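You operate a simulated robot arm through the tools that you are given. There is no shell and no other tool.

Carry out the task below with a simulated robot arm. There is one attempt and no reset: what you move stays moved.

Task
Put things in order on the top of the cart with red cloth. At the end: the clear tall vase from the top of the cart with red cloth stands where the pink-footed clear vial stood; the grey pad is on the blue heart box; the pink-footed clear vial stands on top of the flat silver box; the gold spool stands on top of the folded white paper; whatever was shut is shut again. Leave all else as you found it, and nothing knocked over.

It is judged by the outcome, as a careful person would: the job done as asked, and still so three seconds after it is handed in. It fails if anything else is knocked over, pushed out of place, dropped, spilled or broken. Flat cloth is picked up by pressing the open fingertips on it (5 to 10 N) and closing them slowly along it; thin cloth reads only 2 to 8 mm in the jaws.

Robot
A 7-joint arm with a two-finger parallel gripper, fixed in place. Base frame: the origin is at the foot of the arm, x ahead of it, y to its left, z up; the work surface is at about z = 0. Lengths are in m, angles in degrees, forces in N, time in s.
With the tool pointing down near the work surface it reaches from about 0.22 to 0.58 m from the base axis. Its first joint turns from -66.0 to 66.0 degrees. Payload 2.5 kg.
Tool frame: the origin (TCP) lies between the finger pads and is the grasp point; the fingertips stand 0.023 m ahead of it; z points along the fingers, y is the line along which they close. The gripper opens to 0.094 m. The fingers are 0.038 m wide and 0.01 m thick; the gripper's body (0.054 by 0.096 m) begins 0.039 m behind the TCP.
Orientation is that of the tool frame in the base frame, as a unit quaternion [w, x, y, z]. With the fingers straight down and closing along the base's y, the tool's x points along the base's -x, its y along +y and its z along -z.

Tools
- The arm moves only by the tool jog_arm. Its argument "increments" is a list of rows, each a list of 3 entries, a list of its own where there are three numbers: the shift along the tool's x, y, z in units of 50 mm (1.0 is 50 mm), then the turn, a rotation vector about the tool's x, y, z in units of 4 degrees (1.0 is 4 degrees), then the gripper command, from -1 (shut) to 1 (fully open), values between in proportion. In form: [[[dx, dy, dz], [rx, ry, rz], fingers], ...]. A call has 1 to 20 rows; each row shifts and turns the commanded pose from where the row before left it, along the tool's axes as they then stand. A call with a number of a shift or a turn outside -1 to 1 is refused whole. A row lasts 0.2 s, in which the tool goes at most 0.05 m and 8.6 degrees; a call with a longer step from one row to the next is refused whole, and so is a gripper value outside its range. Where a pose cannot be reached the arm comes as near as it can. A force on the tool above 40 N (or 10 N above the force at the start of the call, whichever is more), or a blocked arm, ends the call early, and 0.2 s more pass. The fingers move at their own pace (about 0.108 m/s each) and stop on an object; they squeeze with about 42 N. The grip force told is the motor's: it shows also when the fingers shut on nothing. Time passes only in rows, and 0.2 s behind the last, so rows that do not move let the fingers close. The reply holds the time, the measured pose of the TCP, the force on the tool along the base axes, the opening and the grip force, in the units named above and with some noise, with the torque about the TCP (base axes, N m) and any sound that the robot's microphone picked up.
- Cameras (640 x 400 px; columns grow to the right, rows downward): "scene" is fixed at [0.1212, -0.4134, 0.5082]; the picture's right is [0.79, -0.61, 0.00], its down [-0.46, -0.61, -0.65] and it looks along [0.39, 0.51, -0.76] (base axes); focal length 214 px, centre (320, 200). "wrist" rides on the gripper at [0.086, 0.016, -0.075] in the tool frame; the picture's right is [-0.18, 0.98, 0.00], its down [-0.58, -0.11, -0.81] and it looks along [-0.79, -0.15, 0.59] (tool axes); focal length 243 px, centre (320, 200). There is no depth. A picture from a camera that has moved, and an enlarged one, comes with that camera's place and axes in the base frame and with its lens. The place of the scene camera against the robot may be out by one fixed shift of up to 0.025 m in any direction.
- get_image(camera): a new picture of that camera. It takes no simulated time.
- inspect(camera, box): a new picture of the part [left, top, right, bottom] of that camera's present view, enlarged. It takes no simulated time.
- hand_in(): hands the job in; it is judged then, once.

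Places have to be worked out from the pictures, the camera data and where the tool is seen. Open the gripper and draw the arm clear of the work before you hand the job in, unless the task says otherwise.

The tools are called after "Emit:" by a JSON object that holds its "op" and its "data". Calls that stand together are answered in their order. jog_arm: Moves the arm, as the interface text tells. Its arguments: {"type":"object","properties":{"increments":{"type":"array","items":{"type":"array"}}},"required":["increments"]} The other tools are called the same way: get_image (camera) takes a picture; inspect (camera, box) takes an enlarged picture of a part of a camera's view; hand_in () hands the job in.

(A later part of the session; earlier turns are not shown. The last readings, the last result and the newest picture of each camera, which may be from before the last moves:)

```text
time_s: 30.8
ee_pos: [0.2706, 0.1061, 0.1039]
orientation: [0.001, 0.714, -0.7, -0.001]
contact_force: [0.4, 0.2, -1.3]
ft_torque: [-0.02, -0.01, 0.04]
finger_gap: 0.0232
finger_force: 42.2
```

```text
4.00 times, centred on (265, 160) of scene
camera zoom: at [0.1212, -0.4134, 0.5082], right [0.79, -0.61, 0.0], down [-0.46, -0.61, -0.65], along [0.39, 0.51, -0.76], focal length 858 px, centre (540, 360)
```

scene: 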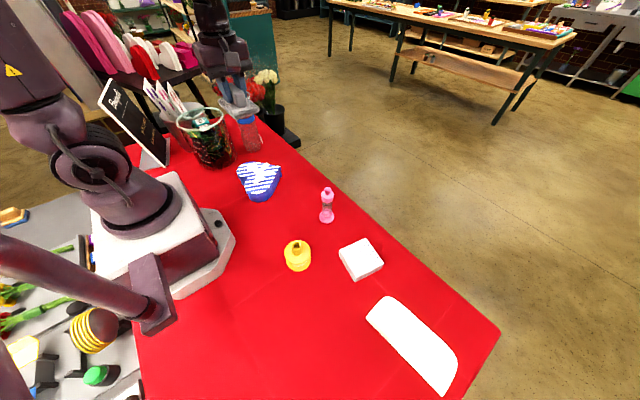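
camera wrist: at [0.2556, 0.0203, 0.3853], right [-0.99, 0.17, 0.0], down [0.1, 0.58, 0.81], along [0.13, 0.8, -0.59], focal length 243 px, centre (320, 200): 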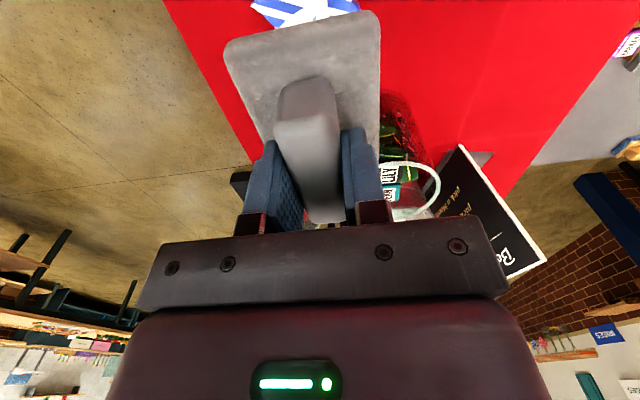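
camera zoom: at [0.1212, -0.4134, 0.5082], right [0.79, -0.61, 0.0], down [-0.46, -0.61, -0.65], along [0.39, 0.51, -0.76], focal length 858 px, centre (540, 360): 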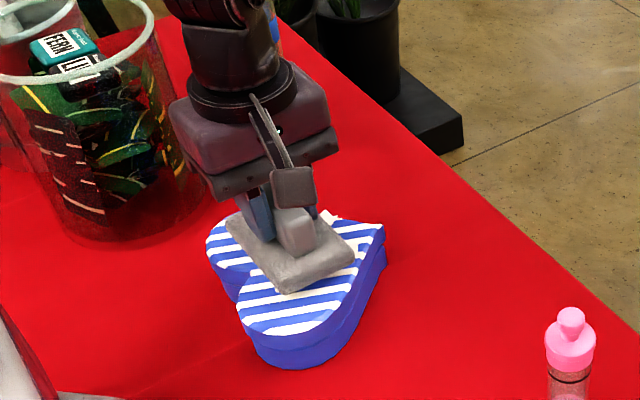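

No contact yet; I continue in 2–3 mm steps.

Emit:
{"op": "jog_arm", "data": {"increments": [[[0, 0, 0.06], [0, 0, 0], -1], [[0, 0, 0.05], [0, 0, 0], -1], [[0, 0, 0.05], [0, 0, 0], -1], [[0, 0, 0.05], [0, 0, 0], -1]]}}

Emit:
{"op": "inspect", "data": {"camera": "scene", "box": [225, 140, 295, 210]}}

```text
time_s: 31.8
ee_pos: [0.2698, 0.1066, 0.0939]
orientation: [0.0, 0.714, -0.7, -0.001]
contact_force: [-6.9, -5.2, 30.2]
ft_torque: [0.65, 0.21, 0.06]
finger_gap: 0.0236
finger_force: 42.0
```

```text
5.71 times, centred on (260, 175) of scene
camera zoom: at [0.1211, -0.4135, 0.5082], right [0.79, -0.61, 0.0], down [-0.46, -0.61, -0.65], along [0.39, 0.51, -0.76], focal length 1226 px, centre (663, 343)
```

zoom: 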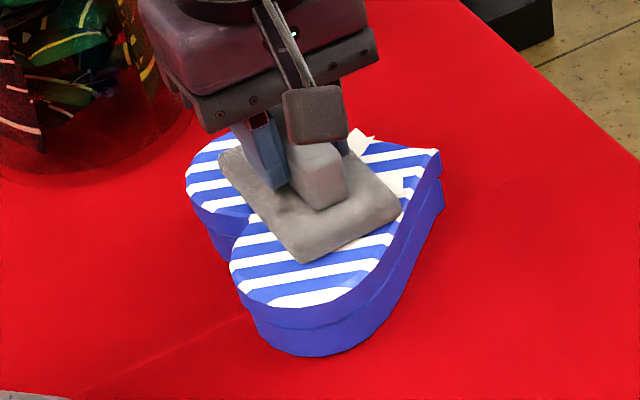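

Contact at TCP z ≈ 0.095 (pad bottom about 0.05). I ease up to unload, then open slightly and watch it settle.

Emit:
{"op": "jog_arm", "data": {"increments": [[[0, 0, -0.04], [0, 0, 0], -1], [[0, 0, -0.02], [0, 0, 0], -1]]}}

```text
time_s: 32.4
ee_pos: [0.2697, 0.1073, 0.0971]
orientation: [0.001, 0.714, -0.7, -0.001]
contact_force: [-0.4, 0.4, -0.2]
ft_torque: [0.0, 0.03, -0.03]
finger_gap: 0.0233
finger_force: 42.0
```

Emit:
{"op": "jog_arm", "data": {"increments": [[[0, 0, 0.03], [0, 0, 0], -1], [[0, 0, 0], [0, 0, 0], -0.48], [[0, 0, 0], [0, 0, 0], -0.42], [[0, 0, 0], [0, 0, 0], -0.35], [[0, 0, 0], [0, 0, 0], -0.3]]}}

Emit:
{"op": "inspect", "data": {"camera": "scene", "box": [225, 140, 295, 210]}}

Emit:
{"op": "get_image", "data": {"camera": "wrist"}}

```text
time_s: 33.6
ee_pos: [0.2695, 0.1071, 0.0956]
orientation: [0.002, 0.714, -0.7, -0.001]
contact_force: [-0.9, -0.3, 0.1]
ft_torque: [0.02, -0.01, -0.01]
finger_gap: 0.0329
finger_force: 0.0
```

```text
5.71 times, centred on (260, 175) of scene
camera zoom: at [0.1212, -0.4134, 0.5082], right [0.79, -0.61, 0.0], down [-0.46, -0.61, -0.65], along [0.39, 0.51, -0.76], focal length 1226 px, centre (663, 343)
```

zoom: 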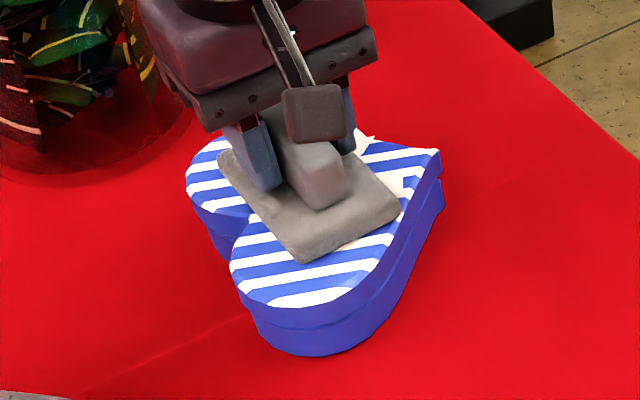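

```text
taken
camera wrist: at [0.2551, 0.0204, 0.1698], right [-0.99, 0.16, 0.0], down [0.1, 0.58, 0.81], along [0.13, 0.8, -0.59], focal length 243 px, centre (320, 200)
```

wrist: 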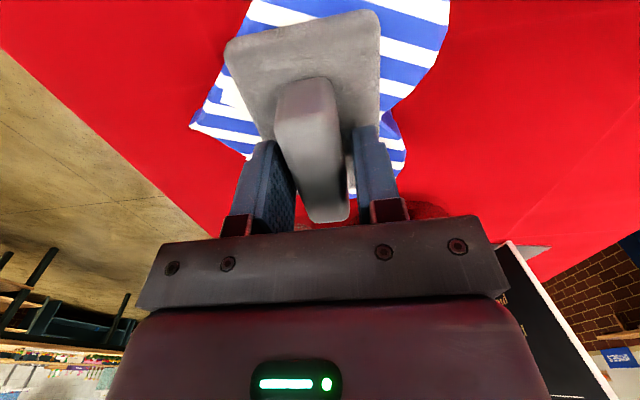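

The pad rests steady. I open further and rise straight up.

Emit:
{"op": "jog_arm", "data": {"increments": [[[0, 0, 0], [0, 0, 0], 0], [[0, 0, 0], [0, 0, 0], 0.4], [[0, 0, -0.3], [0, 0, 0], 0.4], [[0, 0, -0.8], [0, 0, 0], 0.4], [[0, 0, -0.8], [0, 0, 0], 1], [[0, 0, -0.8], [0, 0, 0], 1], [[0, 0, -0.8], [0, 0, 0], 1], [[0, 0, 0], [0, 0, 0], 1]]}}

Emit:
{"op": "inspect", "data": {"camera": "scene", "box": [225, 140, 295, 210]}}

Emit:
{"op": "get_image", "data": {"camera": "wrist"}}

```text
time_s: 35.4
ee_pos: [0.2679, 0.1064, 0.27]
orientation: [0.002, 0.715, -0.699, -0.001]
contact_force: [-0.1, -0.5, 0.4]
ft_torque: [0.0, -0.04, -0.04]
finger_gap: 0.094
finger_force: 0.1
```

```text
5.71 times, centred on (260, 175) of scene
camera zoom: at [0.1212, -0.4134, 0.5082], right [0.79, -0.61, 0.0], down [-0.46, -0.61, -0.65], along [0.39, 0.51, -0.76], focal length 1226 px, centre (663, 343)
```

zoom: 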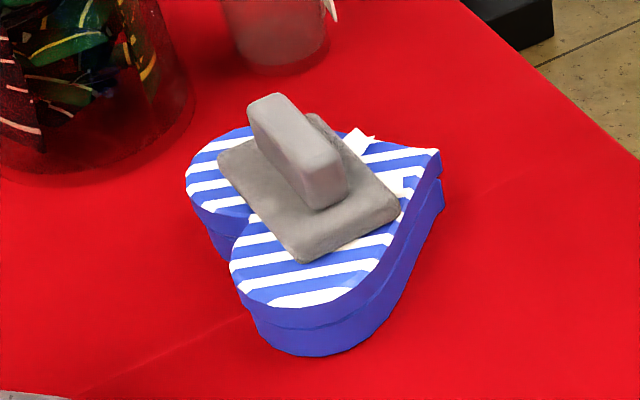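

```text
taken
camera wrist: at [0.2546, 0.0196, 0.3449], right [-0.99, 0.16, 0.0], down [0.1, 0.58, 0.81], along [0.13, 0.8, -0.59], focal length 243 px, centre (320, 200)
```

wrist: 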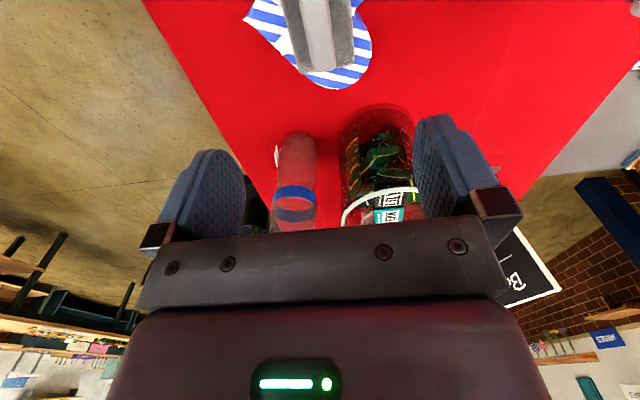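

The pad sits well on the heart box. Now I move to the right half of the table and turn the wrist camera that way to look at the vial, dotted box, spool and paper.

Emit:
{"op": "jog_arm", "data": {"increments": [[[0.8, 0, -0.4], [0, 0, 0], 1], [[0.8, 0, -0.4], [0, 0, 0], 1], [[0.8, 0, -0.4], [0, 0, 0], 1], [[0, 0, 0], [0, 0, 1], 1], [[0, 0, 0], [0, 0, 1], 1], [[0, 0, 0], [0, 0, 1], 1], [[0, 0, 0], [0, 0, 1], 1], [[0, 0, 0], [0, 0, 1], 1], [[0, 0, 0], [0, 0, 1], 1], [[0, 0, 0], [0, 0, 1], 1], [[0, 0, 0], [0, 0, 1], 1], [[0, 0, 0], [0, 0, 1], 1], [[0, 0, 0], [0, 0, 1], 1], [[0, 0, 0], [0, 0, 1], 1], [[0, 0, 0], [0, 0, 1], 1], [[0, 0, 0], [0, 0, 1], 1], [[0, 0, 0], [0, 0, 1], 1], [[0, 0, 0], [0, 0, 1], 1], [[0, 0, 0], [0, 0, 1], 1], [[0, 0, 0], [0, 0, 1], 1]]}}

Emit:
{"op": "jog_arm", "data": {"increments": [[[0, 0, 0], [0, 0, 1], 1], [[0, 0, 0], [0, 0, 1], 1], [[0, 0, 0], [0, 0, 1], 1], [[0, 0, 0], [0, 0, 1], 1], [[0, 0, 0], [0, 0, 1], 1], [[0, 0, 0], [0, 0, 1], 1], [[0, 0, 0], [0, 0, 1], 1], [[0, 0, 0], [0, 0, 1], 1], [[0, 0, 0], [0, 0, 1], 1], [[0, 0, 0], [0, 0, 1], 1], [[0, 0, 0], [0, 0, 1], 1], [[0, 0, 0], [0, 0, 1], 1], [[0, 0, 0], [0, 0, 1], 1], [[0, 0, 0], [0, 0, 1], 1], [[0, 0, 0], [0, 0, 1], 1], [[0, 0, 0], [0, 0, 1], 1], [[0, 0, 0], [0, 0, 1], 1]]}}

Emit:
{"op": "get_image", "data": {"camera": "wrist"}}

```text
time_s: 39.6
ee_pos: [0.2725, -0.0131, 0.3296]
orientation: [-0.002, -0.199, 0.98, 0.0]
contact_force: [-0.4, -0.8, -0.1]
ft_torque: [0.01, -0.02, 0.01]
finger_gap: 0.0941
finger_force: 0.1
```

```text
time_s: 43.2
ee_pos: [0.2738, -0.0126, 0.3301]
orientation: [-0.001, 0.382, 0.924, 0.0]
contact_force: [-0.3, -0.2, -0.1]
ft_torque: [-0.03, -0.01, 0.04]
finger_gap: 0.0941
finger_force: 0.0
```

```text
taken
camera wrist: at [0.2232, 0.0597, 0.4051], right [0.82, 0.57, 0.0], down [0.34, -0.49, 0.81], along [0.45, -0.66, -0.59], focal length 243 px, centre (320, 200)
```

wrist: 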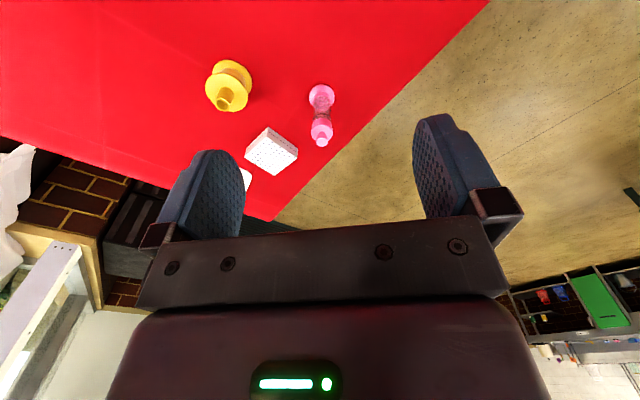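

Emit:
{"op": "inspect", "data": {"camera": "wrist", "box": [190, 45, 350, 195]}}

Emit:
{"op": "inspect", "data": {"camera": "wrist", "box": [235, 115, 310, 185]}}

Emit:
{"op": "inspect", "data": {"camera": "wrist", "box": [285, 75, 355, 155]}}

```text
2.67 times, centred on (270, 120) of wrist
camera zoom: at [0.2232, 0.0597, 0.4051], right [0.82, 0.57, 0.0], down [0.34, -0.49, 0.81], along [0.45, -0.66, -0.59], focal length 647 px, centre (453, 413)
```

zoom: 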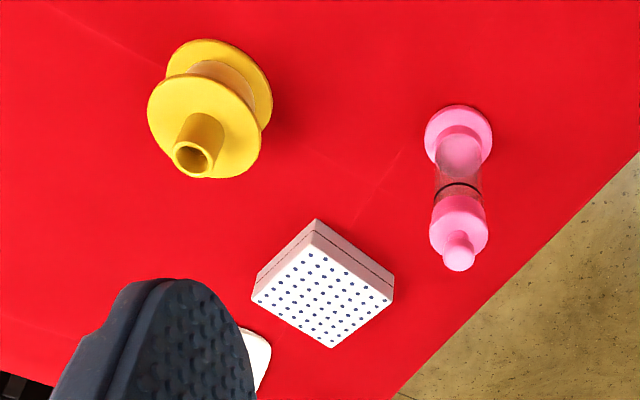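

```text
5.71 times, centred on (272, 150) of wrist
camera zoom: at [0.2232, 0.0597, 0.4051], right [0.82, 0.57, 0.0], down [0.34, -0.49, 0.81], along [0.45, -0.66, -0.59], focal length 1386 px, centre (591, 486)
```

zoom: 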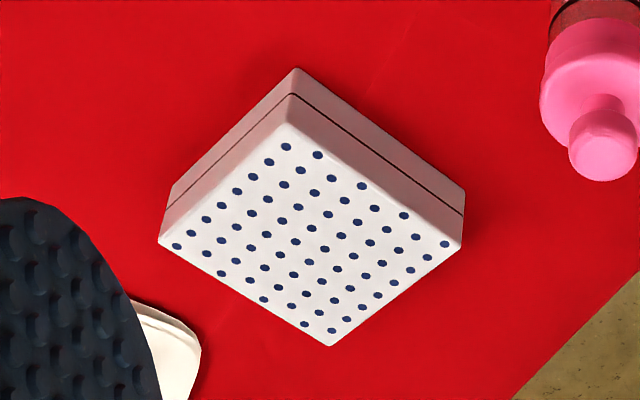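

```text
5.00 times, centred on (320, 115) of wrist
camera zoom: at [0.2232, 0.0597, 0.4051], right [0.82, 0.57, 0.0], down [0.34, -0.49, 0.81], along [0.45, -0.66, -0.59], focal length 1213 px, centre (320, 625)
```

zoom: 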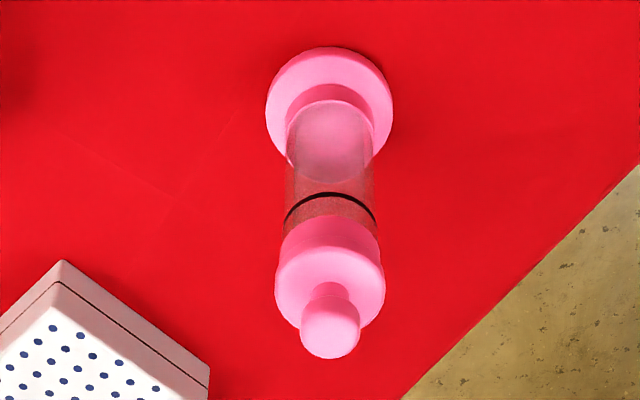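

The dotted box is white with a lid seam; I still want to see the white paper area closely, so I move further right.

Emit:
{"op": "jog_arm", "data": {"increments": [[[-0.508, -0.62, 0], [0, 0, 0], 1], [[-0.508, -0.62, 0], [0, 0, 0], 1], [[-0.508, -0.62, 0], [0, 0, 0], 1], [[-0.508, -0.62, -0.3], [0, 0, 0], 1], [[-0.508, -0.62, -0.3], [0, 0, 0], 1], [[0, 0, 0], [0, 0, 1], 1], [[0, 0, 0], [0, 0, 1], 1], [[0, 0, 0], [0, 0, 1], 1], [[0, 0, 0], [0, 0, 1], 1], [[0, 0, 0], [0, 0, 0], 1]]}}

Emit:
{"op": "get_image", "data": {"camera": "wrist"}}

Emit:
{"op": "get_image", "data": {"camera": "scene"}}

```text
time_s: 45.4
ee_pos: [0.2545, -0.2114, 0.3608]
orientation: [-0.001, 0.507, 0.862, -0.001]
contact_force: [0.0, -0.4, 0.9]
ft_torque: [-0.02, -0.01, 0.0]
finger_gap: 0.0943
finger_force: 0.1
```

```text
taken
camera wrist: at [0.2258, -0.1291, 0.4352], right [0.95, 0.32, 0.0], down [0.19, -0.56, 0.81], along [0.25, -0.76, -0.59], focal length 243 px, centre (320, 200)
```

wrist: 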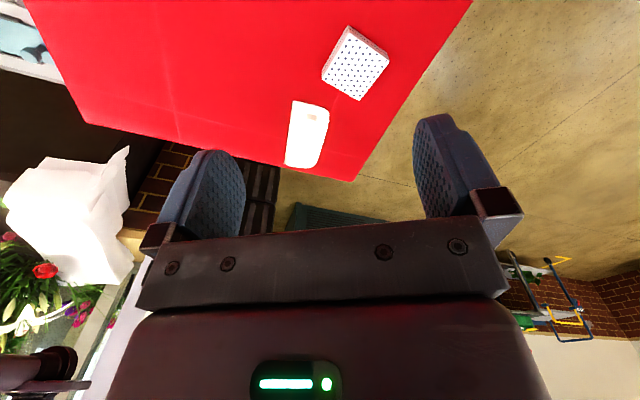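

```text
taken
```

scene: 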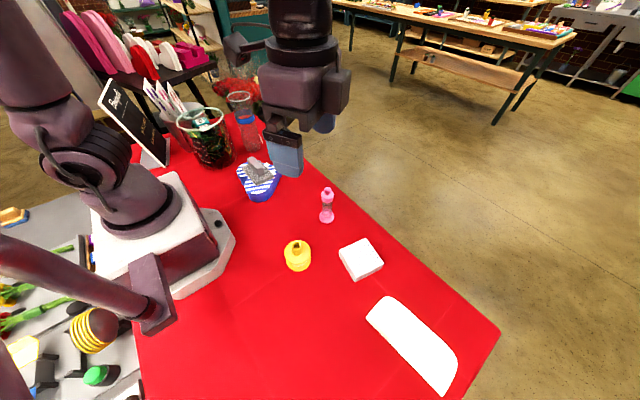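

Emit:
{"op": "inspect", "data": {"camera": "wrist", "box": [270, 85, 350, 180]}}

Emit:
{"op": "inspect", "data": {"camera": "wrist", "box": [280, 95, 335, 130]}}

Emit:
{"op": "inspect", "data": {"camera": "wrist", "box": [310, 20, 400, 110]}}

```text
4.21 times, centred on (310, 132) of wrist
camera zoom: at [0.2258, -0.1291, 0.4352], right [0.95, 0.32, 0.0], down [0.19, -0.56, 0.81], along [0.25, -0.76, -0.59], focal length 1022 px, centre (362, 484)
```

zoom: 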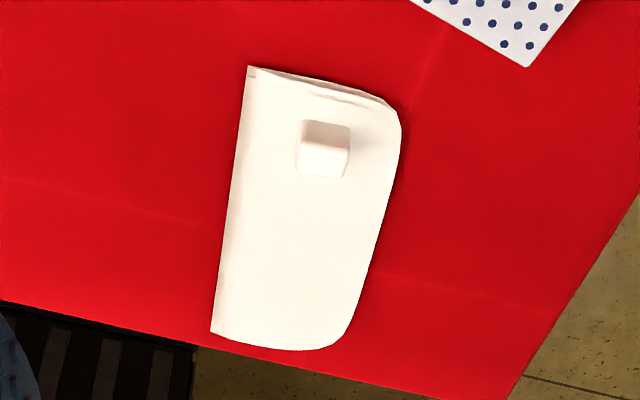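

```text
11.43 times, centred on (308, 112) of wrist
camera zoom: at [0.2258, -0.1291, 0.4352], right [0.95, 0.32, 0.0], down [0.19, -0.56, 0.81], along [0.25, -0.76, -0.59], focal length 2773 px, centre (463, 1200)
```

zoom: 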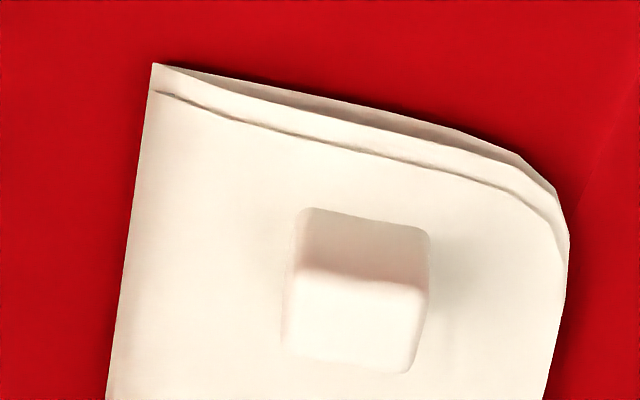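

```text
4.44 times, centred on (355, 65) of wrist
camera zoom: at [0.2258, -0.1291, 0.4352], right [0.95, 0.32, 0.0], down [0.19, -0.56, 0.81], along [0.25, -0.76, -0.59], focal length 1078 px, centre (164, 800)
```

zoom: 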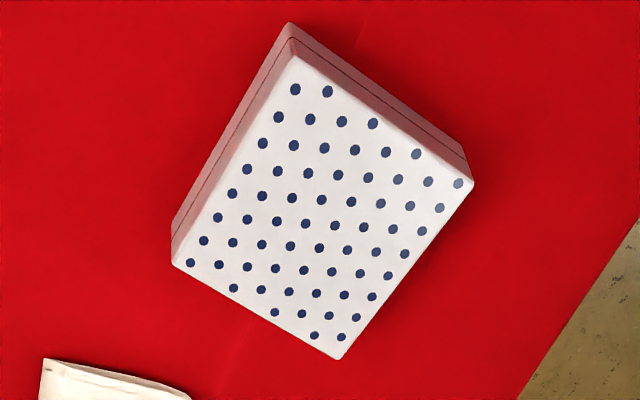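

The paper carries a small white block. Still no clearly silver box, so I survey the area by the arm's foot by turning the wrist further round.

Emit:
{"op": "jog_arm", "data": {"increments": [[[0, 0, 0], [0, 0, 1], 1], [[0, 0, 0], [0, 0, 1], 1], [[0, 0, 0], [0, 0, 1], 1], [[0, 0, 0], [0, 0, 1], 1], [[0, 0, 0], [0, 0, 1], 1], [[0, 0, 0], [0, 0, 1], 1], [[0, 0, 0], [0, 0, 1], 1], [[0, 0, 0], [0, 0, 1], 1], [[0, 0, 0], [0, 0, 1], 1], [[0, 0, 0], [0, 0, 1], 1], [[0, 0, 0], [0, 0, 1], 1], [[0, 0, 0], [0, 0, 1], 1], [[0, 0, 0], [0, 0, 1], 1], [[0, 0, 0], [0, 0, 1], 1], [[0, 0, 0], [0, 0, 1], 1], [[0, 0, 0], [0, 0, 1], 1], [[0, 0, 0], [0, 0, 1], 1], [[0, 0, 0], [0, 0, 1], 1]]}}

Emit:
{"op": "get_image", "data": {"camera": "wrist"}}

```text
time_s: 49.2
ee_pos: [0.2548, -0.2116, 0.3609]
orientation: [-0.001, 0.917, 0.399, -0.001]
contact_force: [-1.6, 0.0, -0.2]
ft_torque: [0.0, -0.03, -0.01]
finger_gap: 0.094
finger_force: 0.0
```

```text
taken
camera wrist: at [0.3248, -0.1602, 0.4349], right [0.59, -0.8, 0.0], down [-0.47, -0.35, 0.81], along [-0.65, -0.48, -0.59], focal length 243 px, centre (320, 200)
```

wrist: 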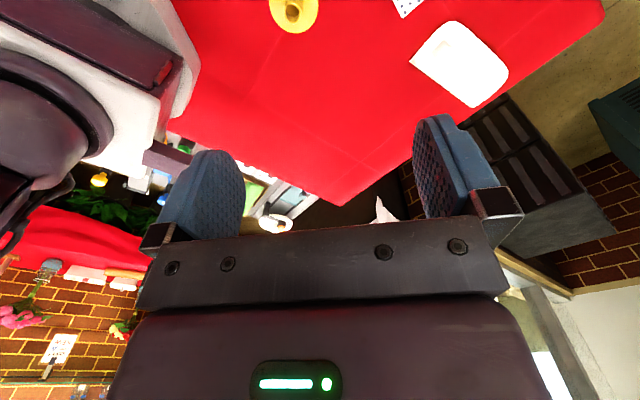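

Nothing else on the cloth there, so the flat dotted box at about (0.341, -0.297), with its top near z = 0.026, is the only flat box the task can mean. Next I go above the vial, which I judge to be at (0.3555, -0.130) and about 0.135 m tall.

Emit:
{"op": "jog_arm", "data": {"increments": [[[0, 0, 0], [0, 0, -1], 1], [[0, 0, 0], [0, 0, -1], 1], [[0, 0, 0], [0, 0, -1], 1], [[0, 0, 0], [0, 0, -1], 1], [[0, 0, 0], [0, 0, -1], 1], [[0, 0, 0], [0, 0, -1], 1], [[0, 0, 0], [0, 0, -1], 1], [[0, 0, 0], [0, 0, -1], 1], [[0, 0, 0], [0, 0, -1], 1], [[0, 0, 0], [0, 0, -1], 1], [[0, 0, 0], [0, 0, -1], 1], [[0, 0, 0], [0, 0, -1], 1], [[0, 0, 0], [0, 0, -1], 1], [[0, 0, 0], [0, 0, -1], 1], [[0, 0, 0], [0, 0, -1], 1], [[0, 0, 0], [0, 0, -1], 1], [[0, 0, 0], [0, 0, -1], 1], [[0, 0, 0], [0, 0, -1], 1], [[0, 0, 0], [0, 0, -1], 1], [[0, 0, 0], [0, 0, -1], 1]]}}

Emit:
{"op": "jog_arm", "data": {"increments": [[[0, 0, 0], [0, 0, -1], 1], [[0, 0, 0], [0, 0, -1], 1], [[0, 0, 0], [0, 0, -1], 1], [[0, 0, 0], [0, 0, -1], 1], [[0, 0, 0], [0, 0, -1], 1], [[0, 0, 0], [0, 0, -1], 1], [[0, 0, 0], [0, 0, -1], 1], [[0, 0, 0], [0, 0, -1], 1], [[-0.433, 0.75, 0], [0, 0, 0], 1], [[-0.433, 0.75, 0], [0, 0, 0], 1], [[-0.433, 0.75, 0], [0, 0, 0], 1], [[0, 0, 0.8], [0, 0, 0], 1], [[0, 0, 0.8], [0, 0, 0], 1], [[0, 0, 0.8], [0, 0, 0], 1], [[0, 0, 0], [0, 0, 0], 1]]}}

Emit:
{"op": "get_image", "data": {"camera": "wrist"}}

Emit:
{"op": "get_image", "data": {"camera": "scene"}}

```text
time_s: 53.4
ee_pos: [0.2541, -0.2127, 0.3606]
orientation: [-0.001, 0.444, 0.896, 0.0]
contact_force: [0.4, 0.2, 0.4]
ft_torque: [-0.04, 0.03, -0.01]
finger_gap: 0.0943
finger_force: 0.1
```

```text
time_s: 56.6
ee_pos: [0.3534, -0.1301, 0.2381]
orientation: [-0.002, 0.18, 0.984, -0.001]
contact_force: [0.2, -0.8, 0.1]
ft_torque: [-0.03, 0.03, -0.03]
finger_gap: 0.0941
finger_force: 0.0
```

```text
taken
camera wrist: at [0.279, -0.0842, 0.314], right [0.52, 0.85, 0.0], down [0.51, -0.31, 0.8], along [0.69, -0.42, -0.59], focal length 243 px, centre (320, 200)
```

wrist: 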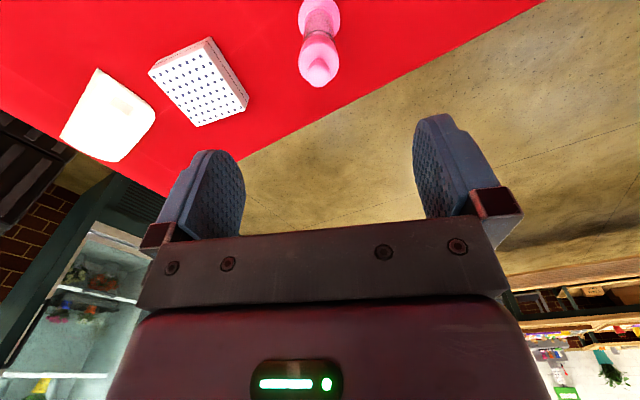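

```text
taken
```

scene: 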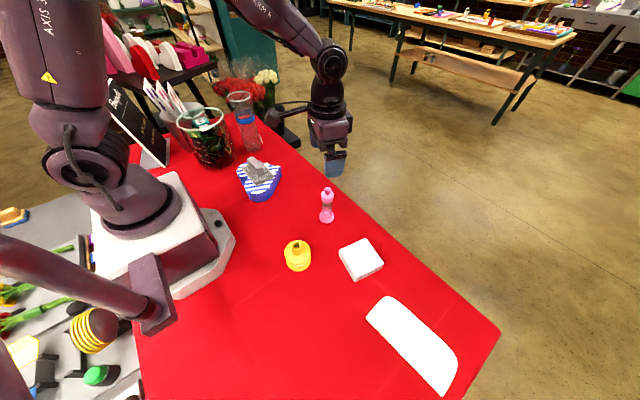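

Emit:
{"op": "inspect", "data": {"camera": "wrist", "box": [270, 0, 370, 100]}}

Emit:
{"op": "inspect", "data": {"camera": "scene", "box": [305, 175, 350, 230]}}

```text
4.00 times, centred on (320, 50) of wrist
camera zoom: at [0.279, -0.0842, 0.314], right [0.52, 0.85, 0.0], down [0.51, -0.31, 0.8], along [0.69, -0.42, -0.59], focal length 970 px, centre (320, 800)
```

zoom: 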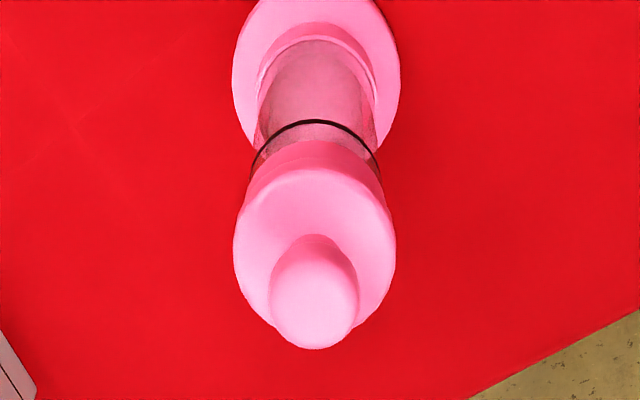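

```text
7.27 times, centred on (328, 202) of scene
camera zoom: at [0.1212, -0.4134, 0.5082], right [0.79, -0.61, 0.0], down [-0.46, -0.61, -0.65], along [0.39, 0.51, -0.76], focal length 1560 px, centre (266, 182)
```

zoom: 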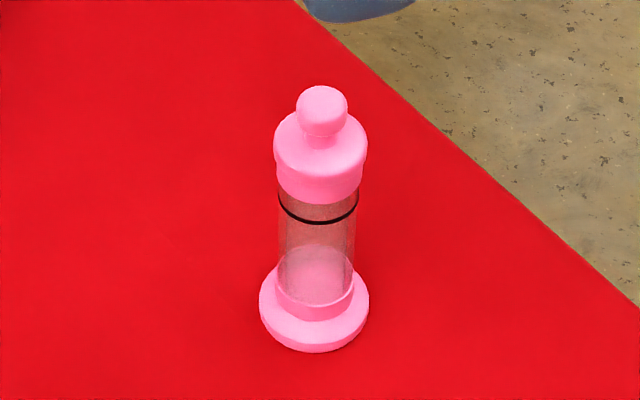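

The vial is about 3 mm off my axis: centre (0.3555, -0.1325), knob top about 0.13–0.136. I correct and descend to 0.14 for a check.

Emit:
{"op": "jog_arm", "data": {"increments": [[[-0.06, -0.04, 0.5], [0, 0, 0], 1], [[0, 0, 0.7], [0, 0, 0], 1], [[0, 0, 0.5], [0, 0, 0], 1], [[0, 0, 0.2], [0, 0, 0], 1], [[0, 0, 0], [0, 0, 0], 1]]}}

Emit:
{"op": "get_image", "data": {"camera": "wrist"}}

Emit:
{"op": "inspect", "data": {"camera": "scene", "box": [280, 130, 380, 230]}}

```text
time_s: 57.8
ee_pos: [0.3558, -0.1336, 0.1442]
orientation: [-0.002, 0.18, 0.984, 0.0]
contact_force: [-0.9, -0.1, 0.6]
ft_torque: [0.0, -0.04, -0.03]
finger_gap: 0.0939
finger_force: 0.2
```

```text
taken
camera wrist: at [0.2809, -0.0875, 0.2198], right [0.52, 0.85, 0.0], down [0.51, -0.31, 0.8], along [0.69, -0.42, -0.59], focal length 243 px, centre (320, 200)
```

wrist: 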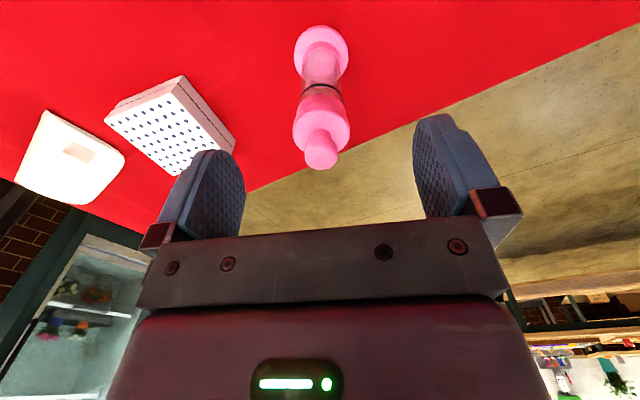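

```text
4.00 times, centred on (330, 180) of scene
camera zoom: at [0.1212, -0.4134, 0.5082], right [0.79, -0.61, 0.0], down [-0.46, -0.61, -0.65], along [0.39, 0.51, -0.76], focal length 858 px, centre (280, 280)
```

zoom: 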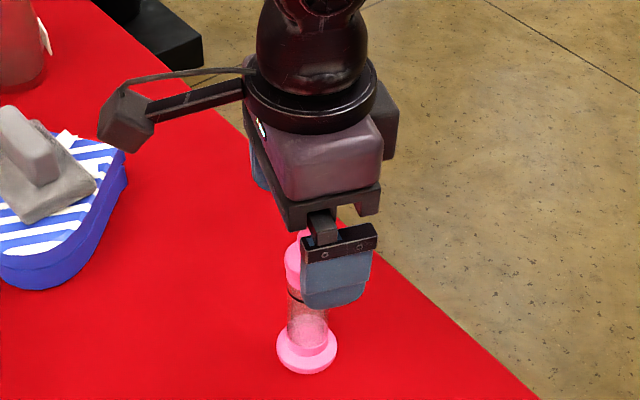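

Well centred; knob centre at z ≈ 0.124. I descend to TCP z ≈ 0.102 and close on the cap's collar gently.

Emit:
{"op": "jog_arm", "data": {"increments": [[[0, 0, 0.4], [0, 0, 0], 1], [[0, 0, 0.3], [0, 0, 0], 1], [[0, 0, 0.12], [0, 0, 0], 1], [[0, 0, 0], [0, 0, 0], 0.5], [[0, 0, 0], [0, 0, 0], 0.1], [[0, 0, 0], [0, 0, 0], -0.1]]}}

Emit:
{"op": "get_image", "data": {"camera": "wrist"}}

Emit:
{"op": "inspect", "data": {"camera": "scene", "box": [290, 160, 370, 230]}}

```text
time_s: 59.2
ee_pos: [0.3557, -0.134, 0.1028]
orientation: [-0.002, 0.18, 0.984, -0.001]
contact_force: [1.0, 0.1, 0.1]
ft_torque: [-0.02, -0.01, -0.01]
finger_gap: 0.0423
finger_force: 0.1
```

```text
taken
camera wrist: at [0.2807, -0.0875, 0.1791], right [0.52, 0.85, 0.0], down [0.51, -0.31, 0.8], along [0.69, -0.42, -0.59], focal length 243 px, centre (320, 200)
```

wrist: 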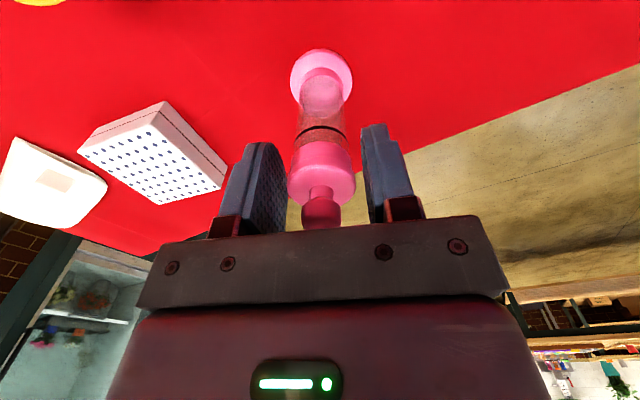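

```text
5.71 times, centred on (330, 195) of scene
camera zoom: at [0.1212, -0.4134, 0.5082], right [0.79, -0.61, 0.0], down [-0.46, -0.61, -0.65], along [0.39, 0.51, -0.76], focal length 1226 px, centre (263, 229)
```

zoom: 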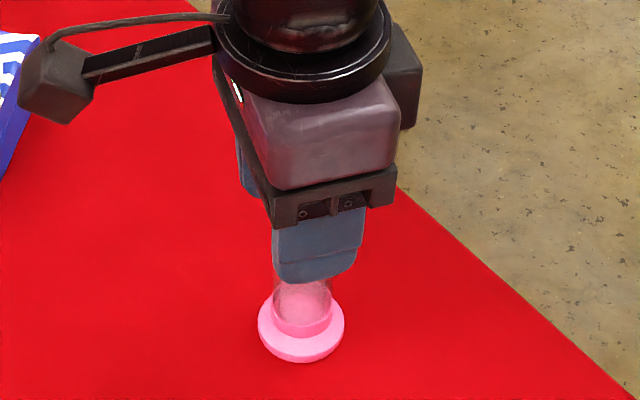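

Cap is between the pads; I close fully.

Emit:
{"op": "jog_arm", "data": {"increments": [[[0, 0, 0], [0, 0, 0], -0.25], [[0, 0, 0], [0, 0, 0], -0.4], [[0, 0, 0], [0, 0, 0], -1], [[0, 0, 0], [0, 0, 0], -1]]}}

Emit:
{"op": "jog_arm", "data": {"increments": [[[0, 0, -0.08], [0, 0, 0], -1], [[0, 0, -0.08], [0, 0, 0], -1], [[0, 0, 0], [0, 0, 0], -1]]}}

Emit:
{"op": "get_image", "data": {"camera": "wrist"}}

Emit:
{"op": "inspect", "data": {"camera": "scene", "box": [290, 160, 370, 230]}}

```text
time_s: 60.2
ee_pos: [0.356, -0.1333, 0.1052]
orientation: [-0.002, 0.181, 0.984, 0.0]
contact_force: [-0.5, 0.0, 0.6]
ft_torque: [0.03, -0.01, -0.04]
finger_gap: 0.0302
finger_force: 42.1
heard: snap
```

```text
time_s: 61.0
ee_pos: [0.3564, -0.1328, 0.1108]
orientation: [-0.001, 0.181, 0.984, -0.001]
contact_force: [0.8, -0.7, -4.1]
ft_torque: [0.01, 0.05, 0.03]
finger_gap: 0.0301
finger_force: 41.9
```

```text
taken
camera wrist: at [0.2804, -0.0874, 0.1871], right [0.52, 0.85, 0.0], down [0.51, -0.31, 0.8], along [0.69, -0.42, -0.59], focal length 243 px, centre (320, 200)
```

wrist: 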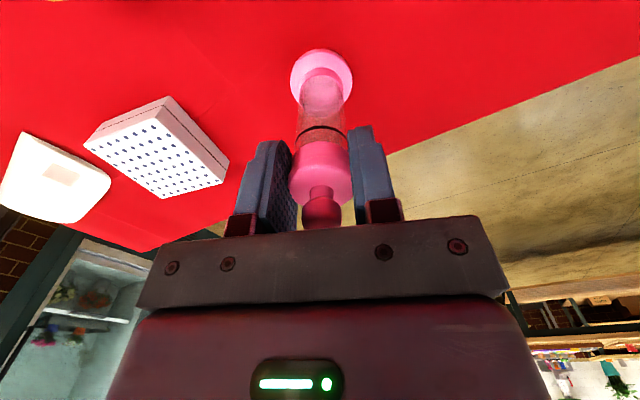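

```text
5.71 times, centred on (330, 195) of scene
camera zoom: at [0.1212, -0.4134, 0.5082], right [0.79, -0.61, 0.0], down [-0.46, -0.61, -0.65], along [0.39, 0.51, -0.76], focal length 1226 px, centre (263, 229)
```

zoom: 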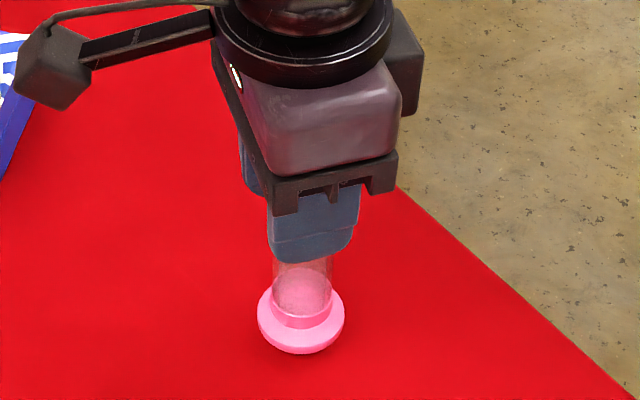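

I heard a snap while closing. I look closely at the vial before moving further.

Emit:
{"op": "inspect", "data": {"camera": "wrist", "box": [270, 35, 380, 240]}}

Emit:
{"op": "inspect", "data": {"camera": "scene", "box": [315, 185, 345, 225]}}

Emit:
{"op": "get_image", "data": {"camera": "scene"}}

```text
1.95 times, centred on (325, 138) of wrist
camera zoom: at [0.2804, -0.0874, 0.1871], right [0.52, 0.85, 0.0], down [0.51, -0.31, 0.8], along [0.69, -0.42, -0.59], focal length 473 px, centre (310, 322)
```

zoom: 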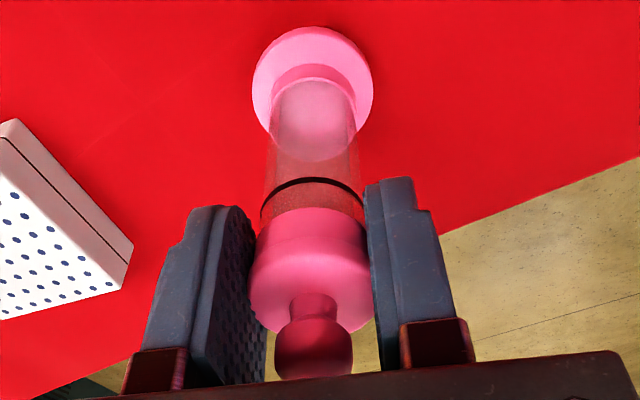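

```text
10.00 times, centred on (330, 205) of scene
camera zoom: at [0.1212, -0.4134, 0.5082], right [0.79, -0.61, 0.0], down [-0.46, -0.61, -0.65], along [0.39, 0.51, -0.76], focal length 2145 px, centre (220, 150)
```

zoom: 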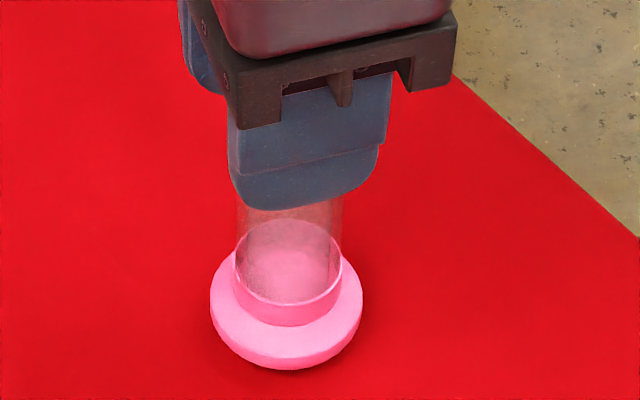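

```text
taken
```

scene: 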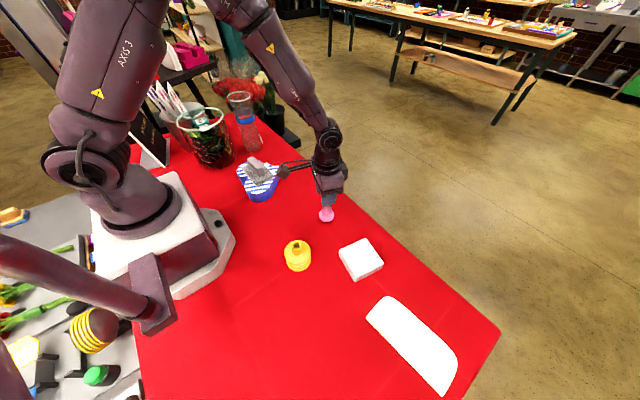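

The vial hangs whole and upright with the cap seated (foot and cap keep the same pixels relative to the gripper). I lift it and carry it above the dotted box centre (0.341, -0.297).

Emit:
{"op": "jog_arm", "data": {"increments": [[[0, 0, -0.4], [0, 0, 0], -1], [[0, 0, -0.5], [0, 0, 0], -1], [[0, 0, -0.5], [0, 0, 0], -1], [[-0.147, -0.53, 0], [0, 0, 0], -1], [[-0.147, -0.53, 0], [0, 0, 0], -1], [[-0.147, -0.53, 0], [0, 0, 0], -1], [[-0.147, -0.53, 0], [0, 0, 0], -1], [[-0.147, -0.53, 0], [0, 0, 0], -1], [[-0.147, -0.53, 0], [0, 0, 0], -1], [[0, 0, 0], [0, 0, 0], -1], [[0, 0, 0], [0, 0, 0], -1]]}}

Emit:
{"op": "get_image", "data": {"camera": "wrist"}}

Emit:
{"op": "get_image", "data": {"camera": "scene"}}

```text
time_s: 63.4
ee_pos: [0.3401, -0.2964, 0.182]
orientation: [-0.002, 0.181, 0.983, 0.0]
contact_force: [-0.3, 0.1, -3.9]
ft_torque: [0.03, 0.01, 0.01]
finger_gap: 0.0299
finger_force: 41.8
```

```text
taken
camera wrist: at [0.2652, -0.2509, 0.2571], right [0.52, 0.85, 0.0], down [0.51, -0.31, 0.8], along [0.69, -0.42, -0.59], focal length 243 px, centre (320, 200)
```

wrist: 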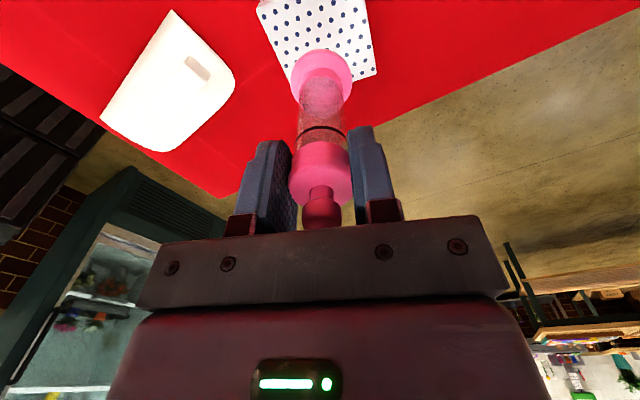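

```text
taken
```

scene: 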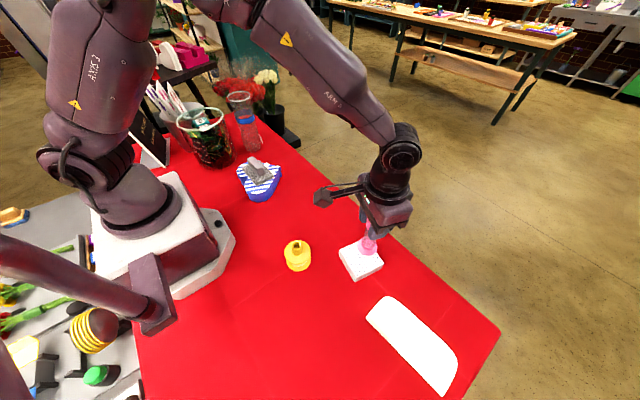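

Emit:
{"op": "inspect", "data": {"camera": "wrist", "box": [240, 0, 400, 110]}}

Emit:
{"op": "inspect", "data": {"camera": "scene", "box": [320, 200, 420, 300]}}

```text
3.64 times, centred on (320, 55) of wrist
camera zoom: at [0.2652, -0.2509, 0.2571], right [0.52, 0.85, 0.0], down [0.51, -0.31, 0.8], along [0.69, -0.42, -0.59], focal length 882 px, centre (320, 727)
```

zoom: 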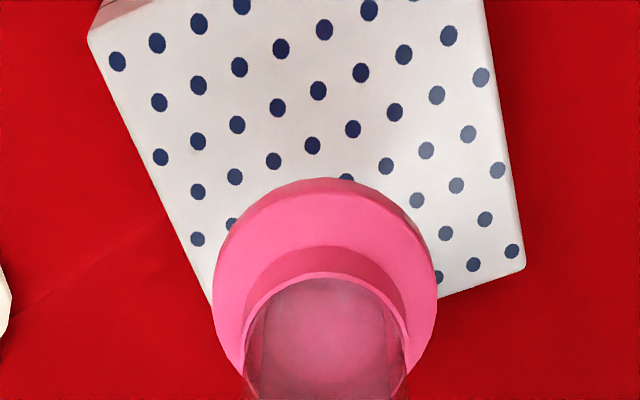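

```text
4.00 times, centred on (370, 250) of scene
camera zoom: at [0.1212, -0.4134, 0.5082], right [0.79, -0.61, 0.0], down [-0.46, -0.61, -0.65], along [0.39, 0.51, -0.76], focal length 858 px, centre (120, 0)
```

zoom: 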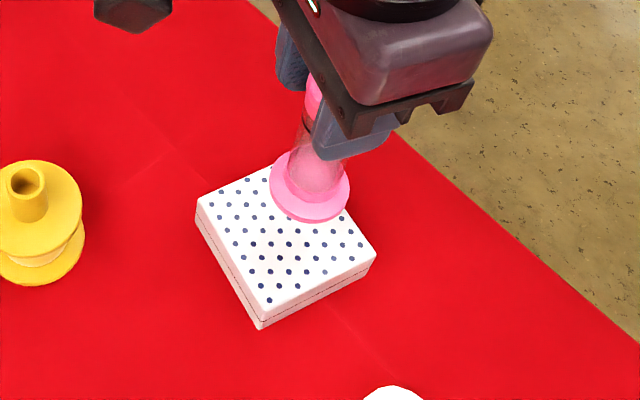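

The tool axis is within 2 mm of the box centre. I lower with fine final steps, stopping on light contact.

Emit:
{"op": "jog_arm", "data": {"increments": [[[0, 0, 0.4], [0, 0, 0], -1], [[0, 0, 0.3], [0, 0, 0], -1], [[0, 0, 0.15], [0, 0, 0], -1], [[0, 0, 0.06], [0, 0, 0], -1], [[0, 0, 0.04], [0, 0, 0], -1]]}}

Emit:
{"op": "inspect", "data": {"camera": "scene", "box": [330, 220, 400, 290]}}

```text
time_s: 64.6
ee_pos: [0.3412, -0.2983, 0.1356]
orientation: [-0.001, 0.18, 0.984, -0.001]
contact_force: [-2.8, 3.4, 12.9]
ft_torque: [0.32, 0.32, -0.05]
finger_gap: 0.0297
finger_force: 41.6
```

```text
5.71 times, centred on (365, 255) of scene
camera zoom: at [0.1212, -0.4134, 0.5083], right [0.79, -0.61, 0.0], down [-0.46, -0.61, -0.65], along [0.39, 0.51, -0.76], focal length 1226 px, centre (63, -114)
```

zoom: 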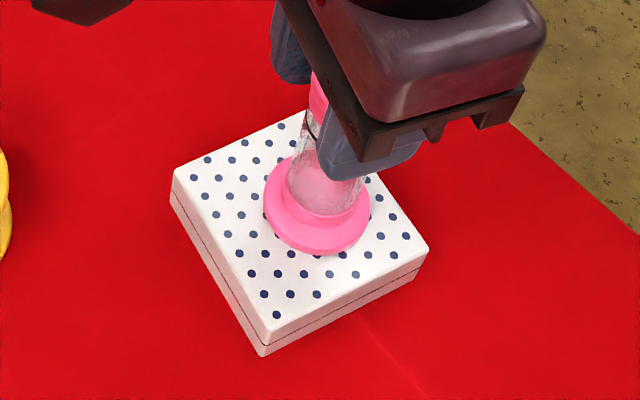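

Flat contact, centred. I unload about 1.5 mm and open slowly.

Emit:
{"op": "jog_arm", "data": {"increments": [[[0, 0, -0.025], [0, 0, 0], -1], [[0, 0, 0], [0, 0, 0], -1]]}}

```text
time_s: 65.2
ee_pos: [0.3413, -0.2978, 0.1362]
orientation: [-0.001, 0.18, 0.984, -0.001]
contact_force: [1.7, 0.0, 4.4]
ft_torque: [-0.02, -0.21, 0.0]
finger_gap: 0.03
finger_force: 42.0
```

Emit:
{"op": "jog_arm", "data": {"increments": [[[0, 0, -0.02], [0, 0, 0], -1], [[0, 0, 0], [0, 0, 0], -0.34], [[0, 0, 0], [0, 0, 0], -0.3], [[0, 0, 0], [0, 0, 0], -0.2], [[0, 0, 0], [0, 0, 0], 0], [[0, 0, 0], [0, 0, 0], 0.2]]}}

Emit:
{"op": "get_image", "data": {"camera": "wrist"}}

Emit:
{"op": "inspect", "data": {"camera": "scene", "box": [330, 220, 400, 290]}}

```text
time_s: 66.6
ee_pos: [0.3409, -0.2978, 0.1362]
orientation: [-0.002, 0.182, 0.983, 0.0]
contact_force: [-0.1, 0.2, -1.1]
ft_torque: [0.01, 0.0, 0.01]
finger_gap: 0.0563
finger_force: 0.0
heard: snap
```

```text
taken
camera wrist: at [0.2652, -0.2516, 0.212], right [0.52, 0.85, 0.0], down [0.51, -0.31, 0.8], along [0.69, -0.42, -0.59], focal length 243 px, centre (320, 200)
```

wrist: 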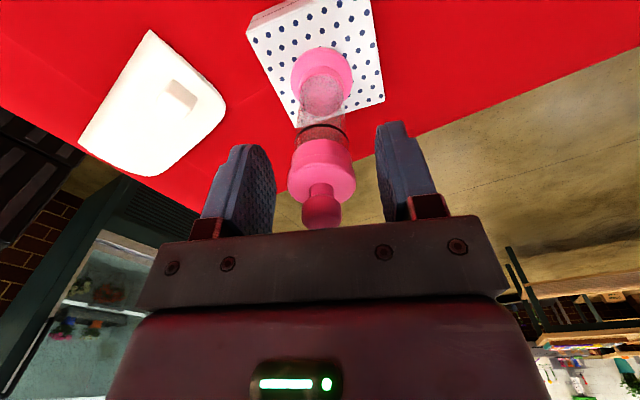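

```text
5.71 times, centred on (365, 255) of scene
camera zoom: at [0.1212, -0.4134, 0.5082], right [0.79, -0.61, 0.0], down [-0.46, -0.61, -0.65], along [0.39, 0.51, -0.76], focal length 1226 px, centre (63, -114)
```

zoom: 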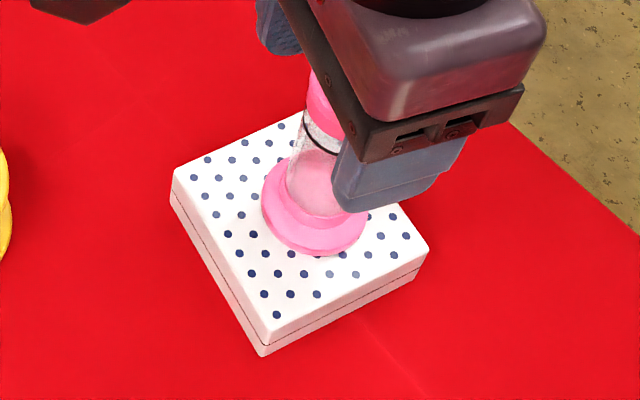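

Vial stands on the box. Another snap was heard on release, so I rise straight up slowly and inspect the vial.

Emit:
{"op": "jog_arm", "data": {"increments": [[[0, 0, 0], [0, 0, 0], 0.5], [[0, 0, -0.2], [0, 0, 0], 0.5], [[0, 0, -0.5], [0, 0, 0], 0.5], [[0, 0, -0.7], [0, 0, 0], 0.5], [[0, 0, -0.8], [0, 0, 0], 1], [[0, 0, -0.8], [0, 0, 0], 1], [[0, 0, 0], [0, 0, 0], 1]]}}

Emit:
{"op": "get_image", "data": {"camera": "wrist"}}

Emit:
{"op": "inspect", "data": {"camera": "scene", "box": [325, 200, 405, 290]}}

```text
time_s: 68.2
ee_pos: [0.3402, -0.2967, 0.2882]
orientation: [-0.001, 0.18, 0.984, 0.0]
contact_force: [0.0, -0.4, -0.6]
ft_torque: [0.0, 0.02, -0.02]
finger_gap: 0.0941
finger_force: 0.0
```

```text
taken
camera wrist: at [0.2651, -0.2511, 0.3617], right [0.52, 0.85, 0.0], down [0.51, -0.31, 0.81], along [0.69, -0.42, -0.59], focal length 243 px, centre (320, 200)
```

wrist: 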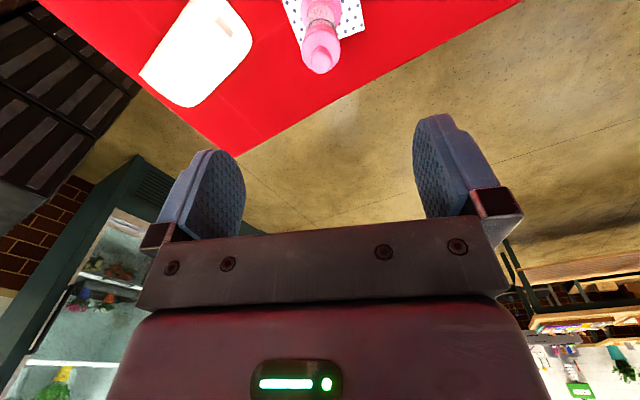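

```text
4.44 times, centred on (365, 245) of scene
camera zoom: at [0.1212, -0.4134, 0.5082], right [0.79, -0.61, 0.0], down [-0.46, -0.61, -0.65], along [0.39, 0.51, -0.76], focal length 953 px, centre (120, 0)
```

zoom: 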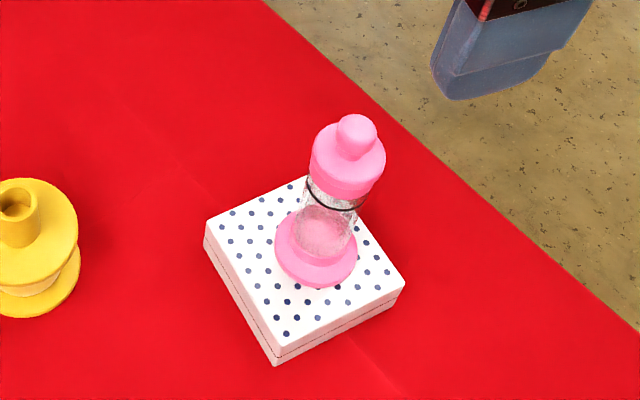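

The vial stands upright, capped, centred on the box. Now the vase: I go back toward it at height, yawing to about 40°.

Emit:
{"op": "jog_arm", "data": {"increments": [[[0.356, 0.752, -0.06], [0, 0, 0], 1], [[0.356, 0.752, -0.06], [0, 0, 0], 1], [[0.356, 0.752, -0.06], [0, 0, 0], 1], [[0.356, 0.752, -0.06], [0, 0, 0], 1], [[0.356, 0.752, -0.06], [0, 0, 0], 1], [[0.356, 0.752, -0.06], [0, 0, 0], 1], [[0.356, 0.752, -0.06], [0, 0, 0], 1], [[0.356, 0.752, -0.06], [0, 0, 0], 1], [[0.356, 0.752, -0.06], [0, 0, 0], 1], [[0.356, 0.752, -0.06], [0, 0, 0], 1], [[0.356, 0.752, -0.06], [0, 0, 0], 1], [[0.356, 0.752, -0.06], [0, 0, 0], 1], [[0, 0, 0], [0, 0, 0], 1]]}}

Emit:
{"op": "jog_arm", "data": {"increments": [[[0, 0, 0], [0, 0, -1], 1], [[0, 0, 0], [0, 0, -1], 1], [[0, 0, 0], [0, 0, -1], 1], [[0, 0, 0], [0, 0, -1], 1], [[0, 0, 0], [0, 0, -1], 1], [[0, 0, 0], [0, 0, -1], 1], [[0, 0, 0], [0, 0, -1], 1], [[0, 0, 0], [0, 0, -1], 1], [[0, 0, 0], [0, 0, -1], 1], [[0, 0, 0], [0, 0, -1], 1], [[0, 0, 0], [0, 0, -1], 1], [[0, 0, 0], [0, 0, -1], 1], [[0, 0, 0], [0, 0, -1], 1], [[0, 0, 0], [0, 0, -1], 1], [[0, 0, 0], [0, 0, -1], 1], [[0, 0, 0], [0, 0, 0], 1]]}}

Emit:
{"op": "get_image", "data": {"camera": "wrist"}}

Emit:
{"op": "get_image", "data": {"camera": "scene"}}

```text
time_s: 71.0
ee_pos: [0.3004, 0.2008, 0.3207]
orientation: [-0.002, 0.181, 0.983, -0.001]
contact_force: [0.3, 0.4, 0.5]
ft_torque: [0.0, 0.0, -0.03]
finger_gap: 0.0939
finger_force: 0.1
```

```text
time_s: 74.4
ee_pos: [0.302, 0.1995, 0.3226]
orientation: [-0.002, -0.337, 0.942, 0.001]
contact_force: [0.2, -0.1, 0.6]
ft_torque: [-0.02, -0.01, -0.02]
finger_gap: 0.0939
finger_force: 0.2
```

```text
taken
camera wrist: at [0.2244, 0.1581, 0.3974], right [-0.48, 0.88, 0.0], down [0.52, 0.28, 0.8], along [0.71, 0.39, -0.59], focal length 243 px, centre (320, 200)
```

wrist: 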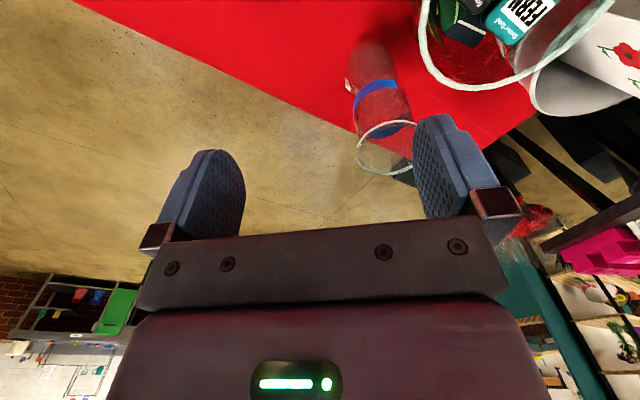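

```text
taken
```

scene: 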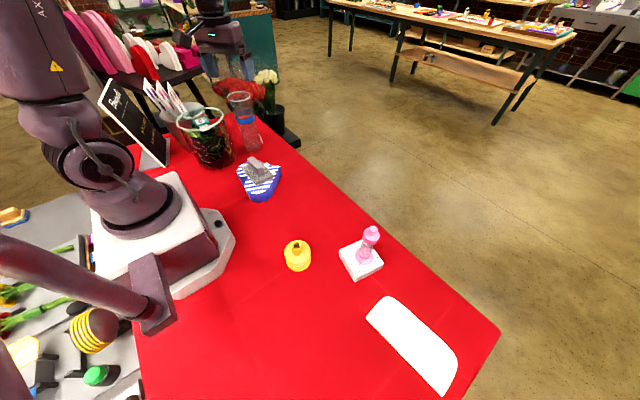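

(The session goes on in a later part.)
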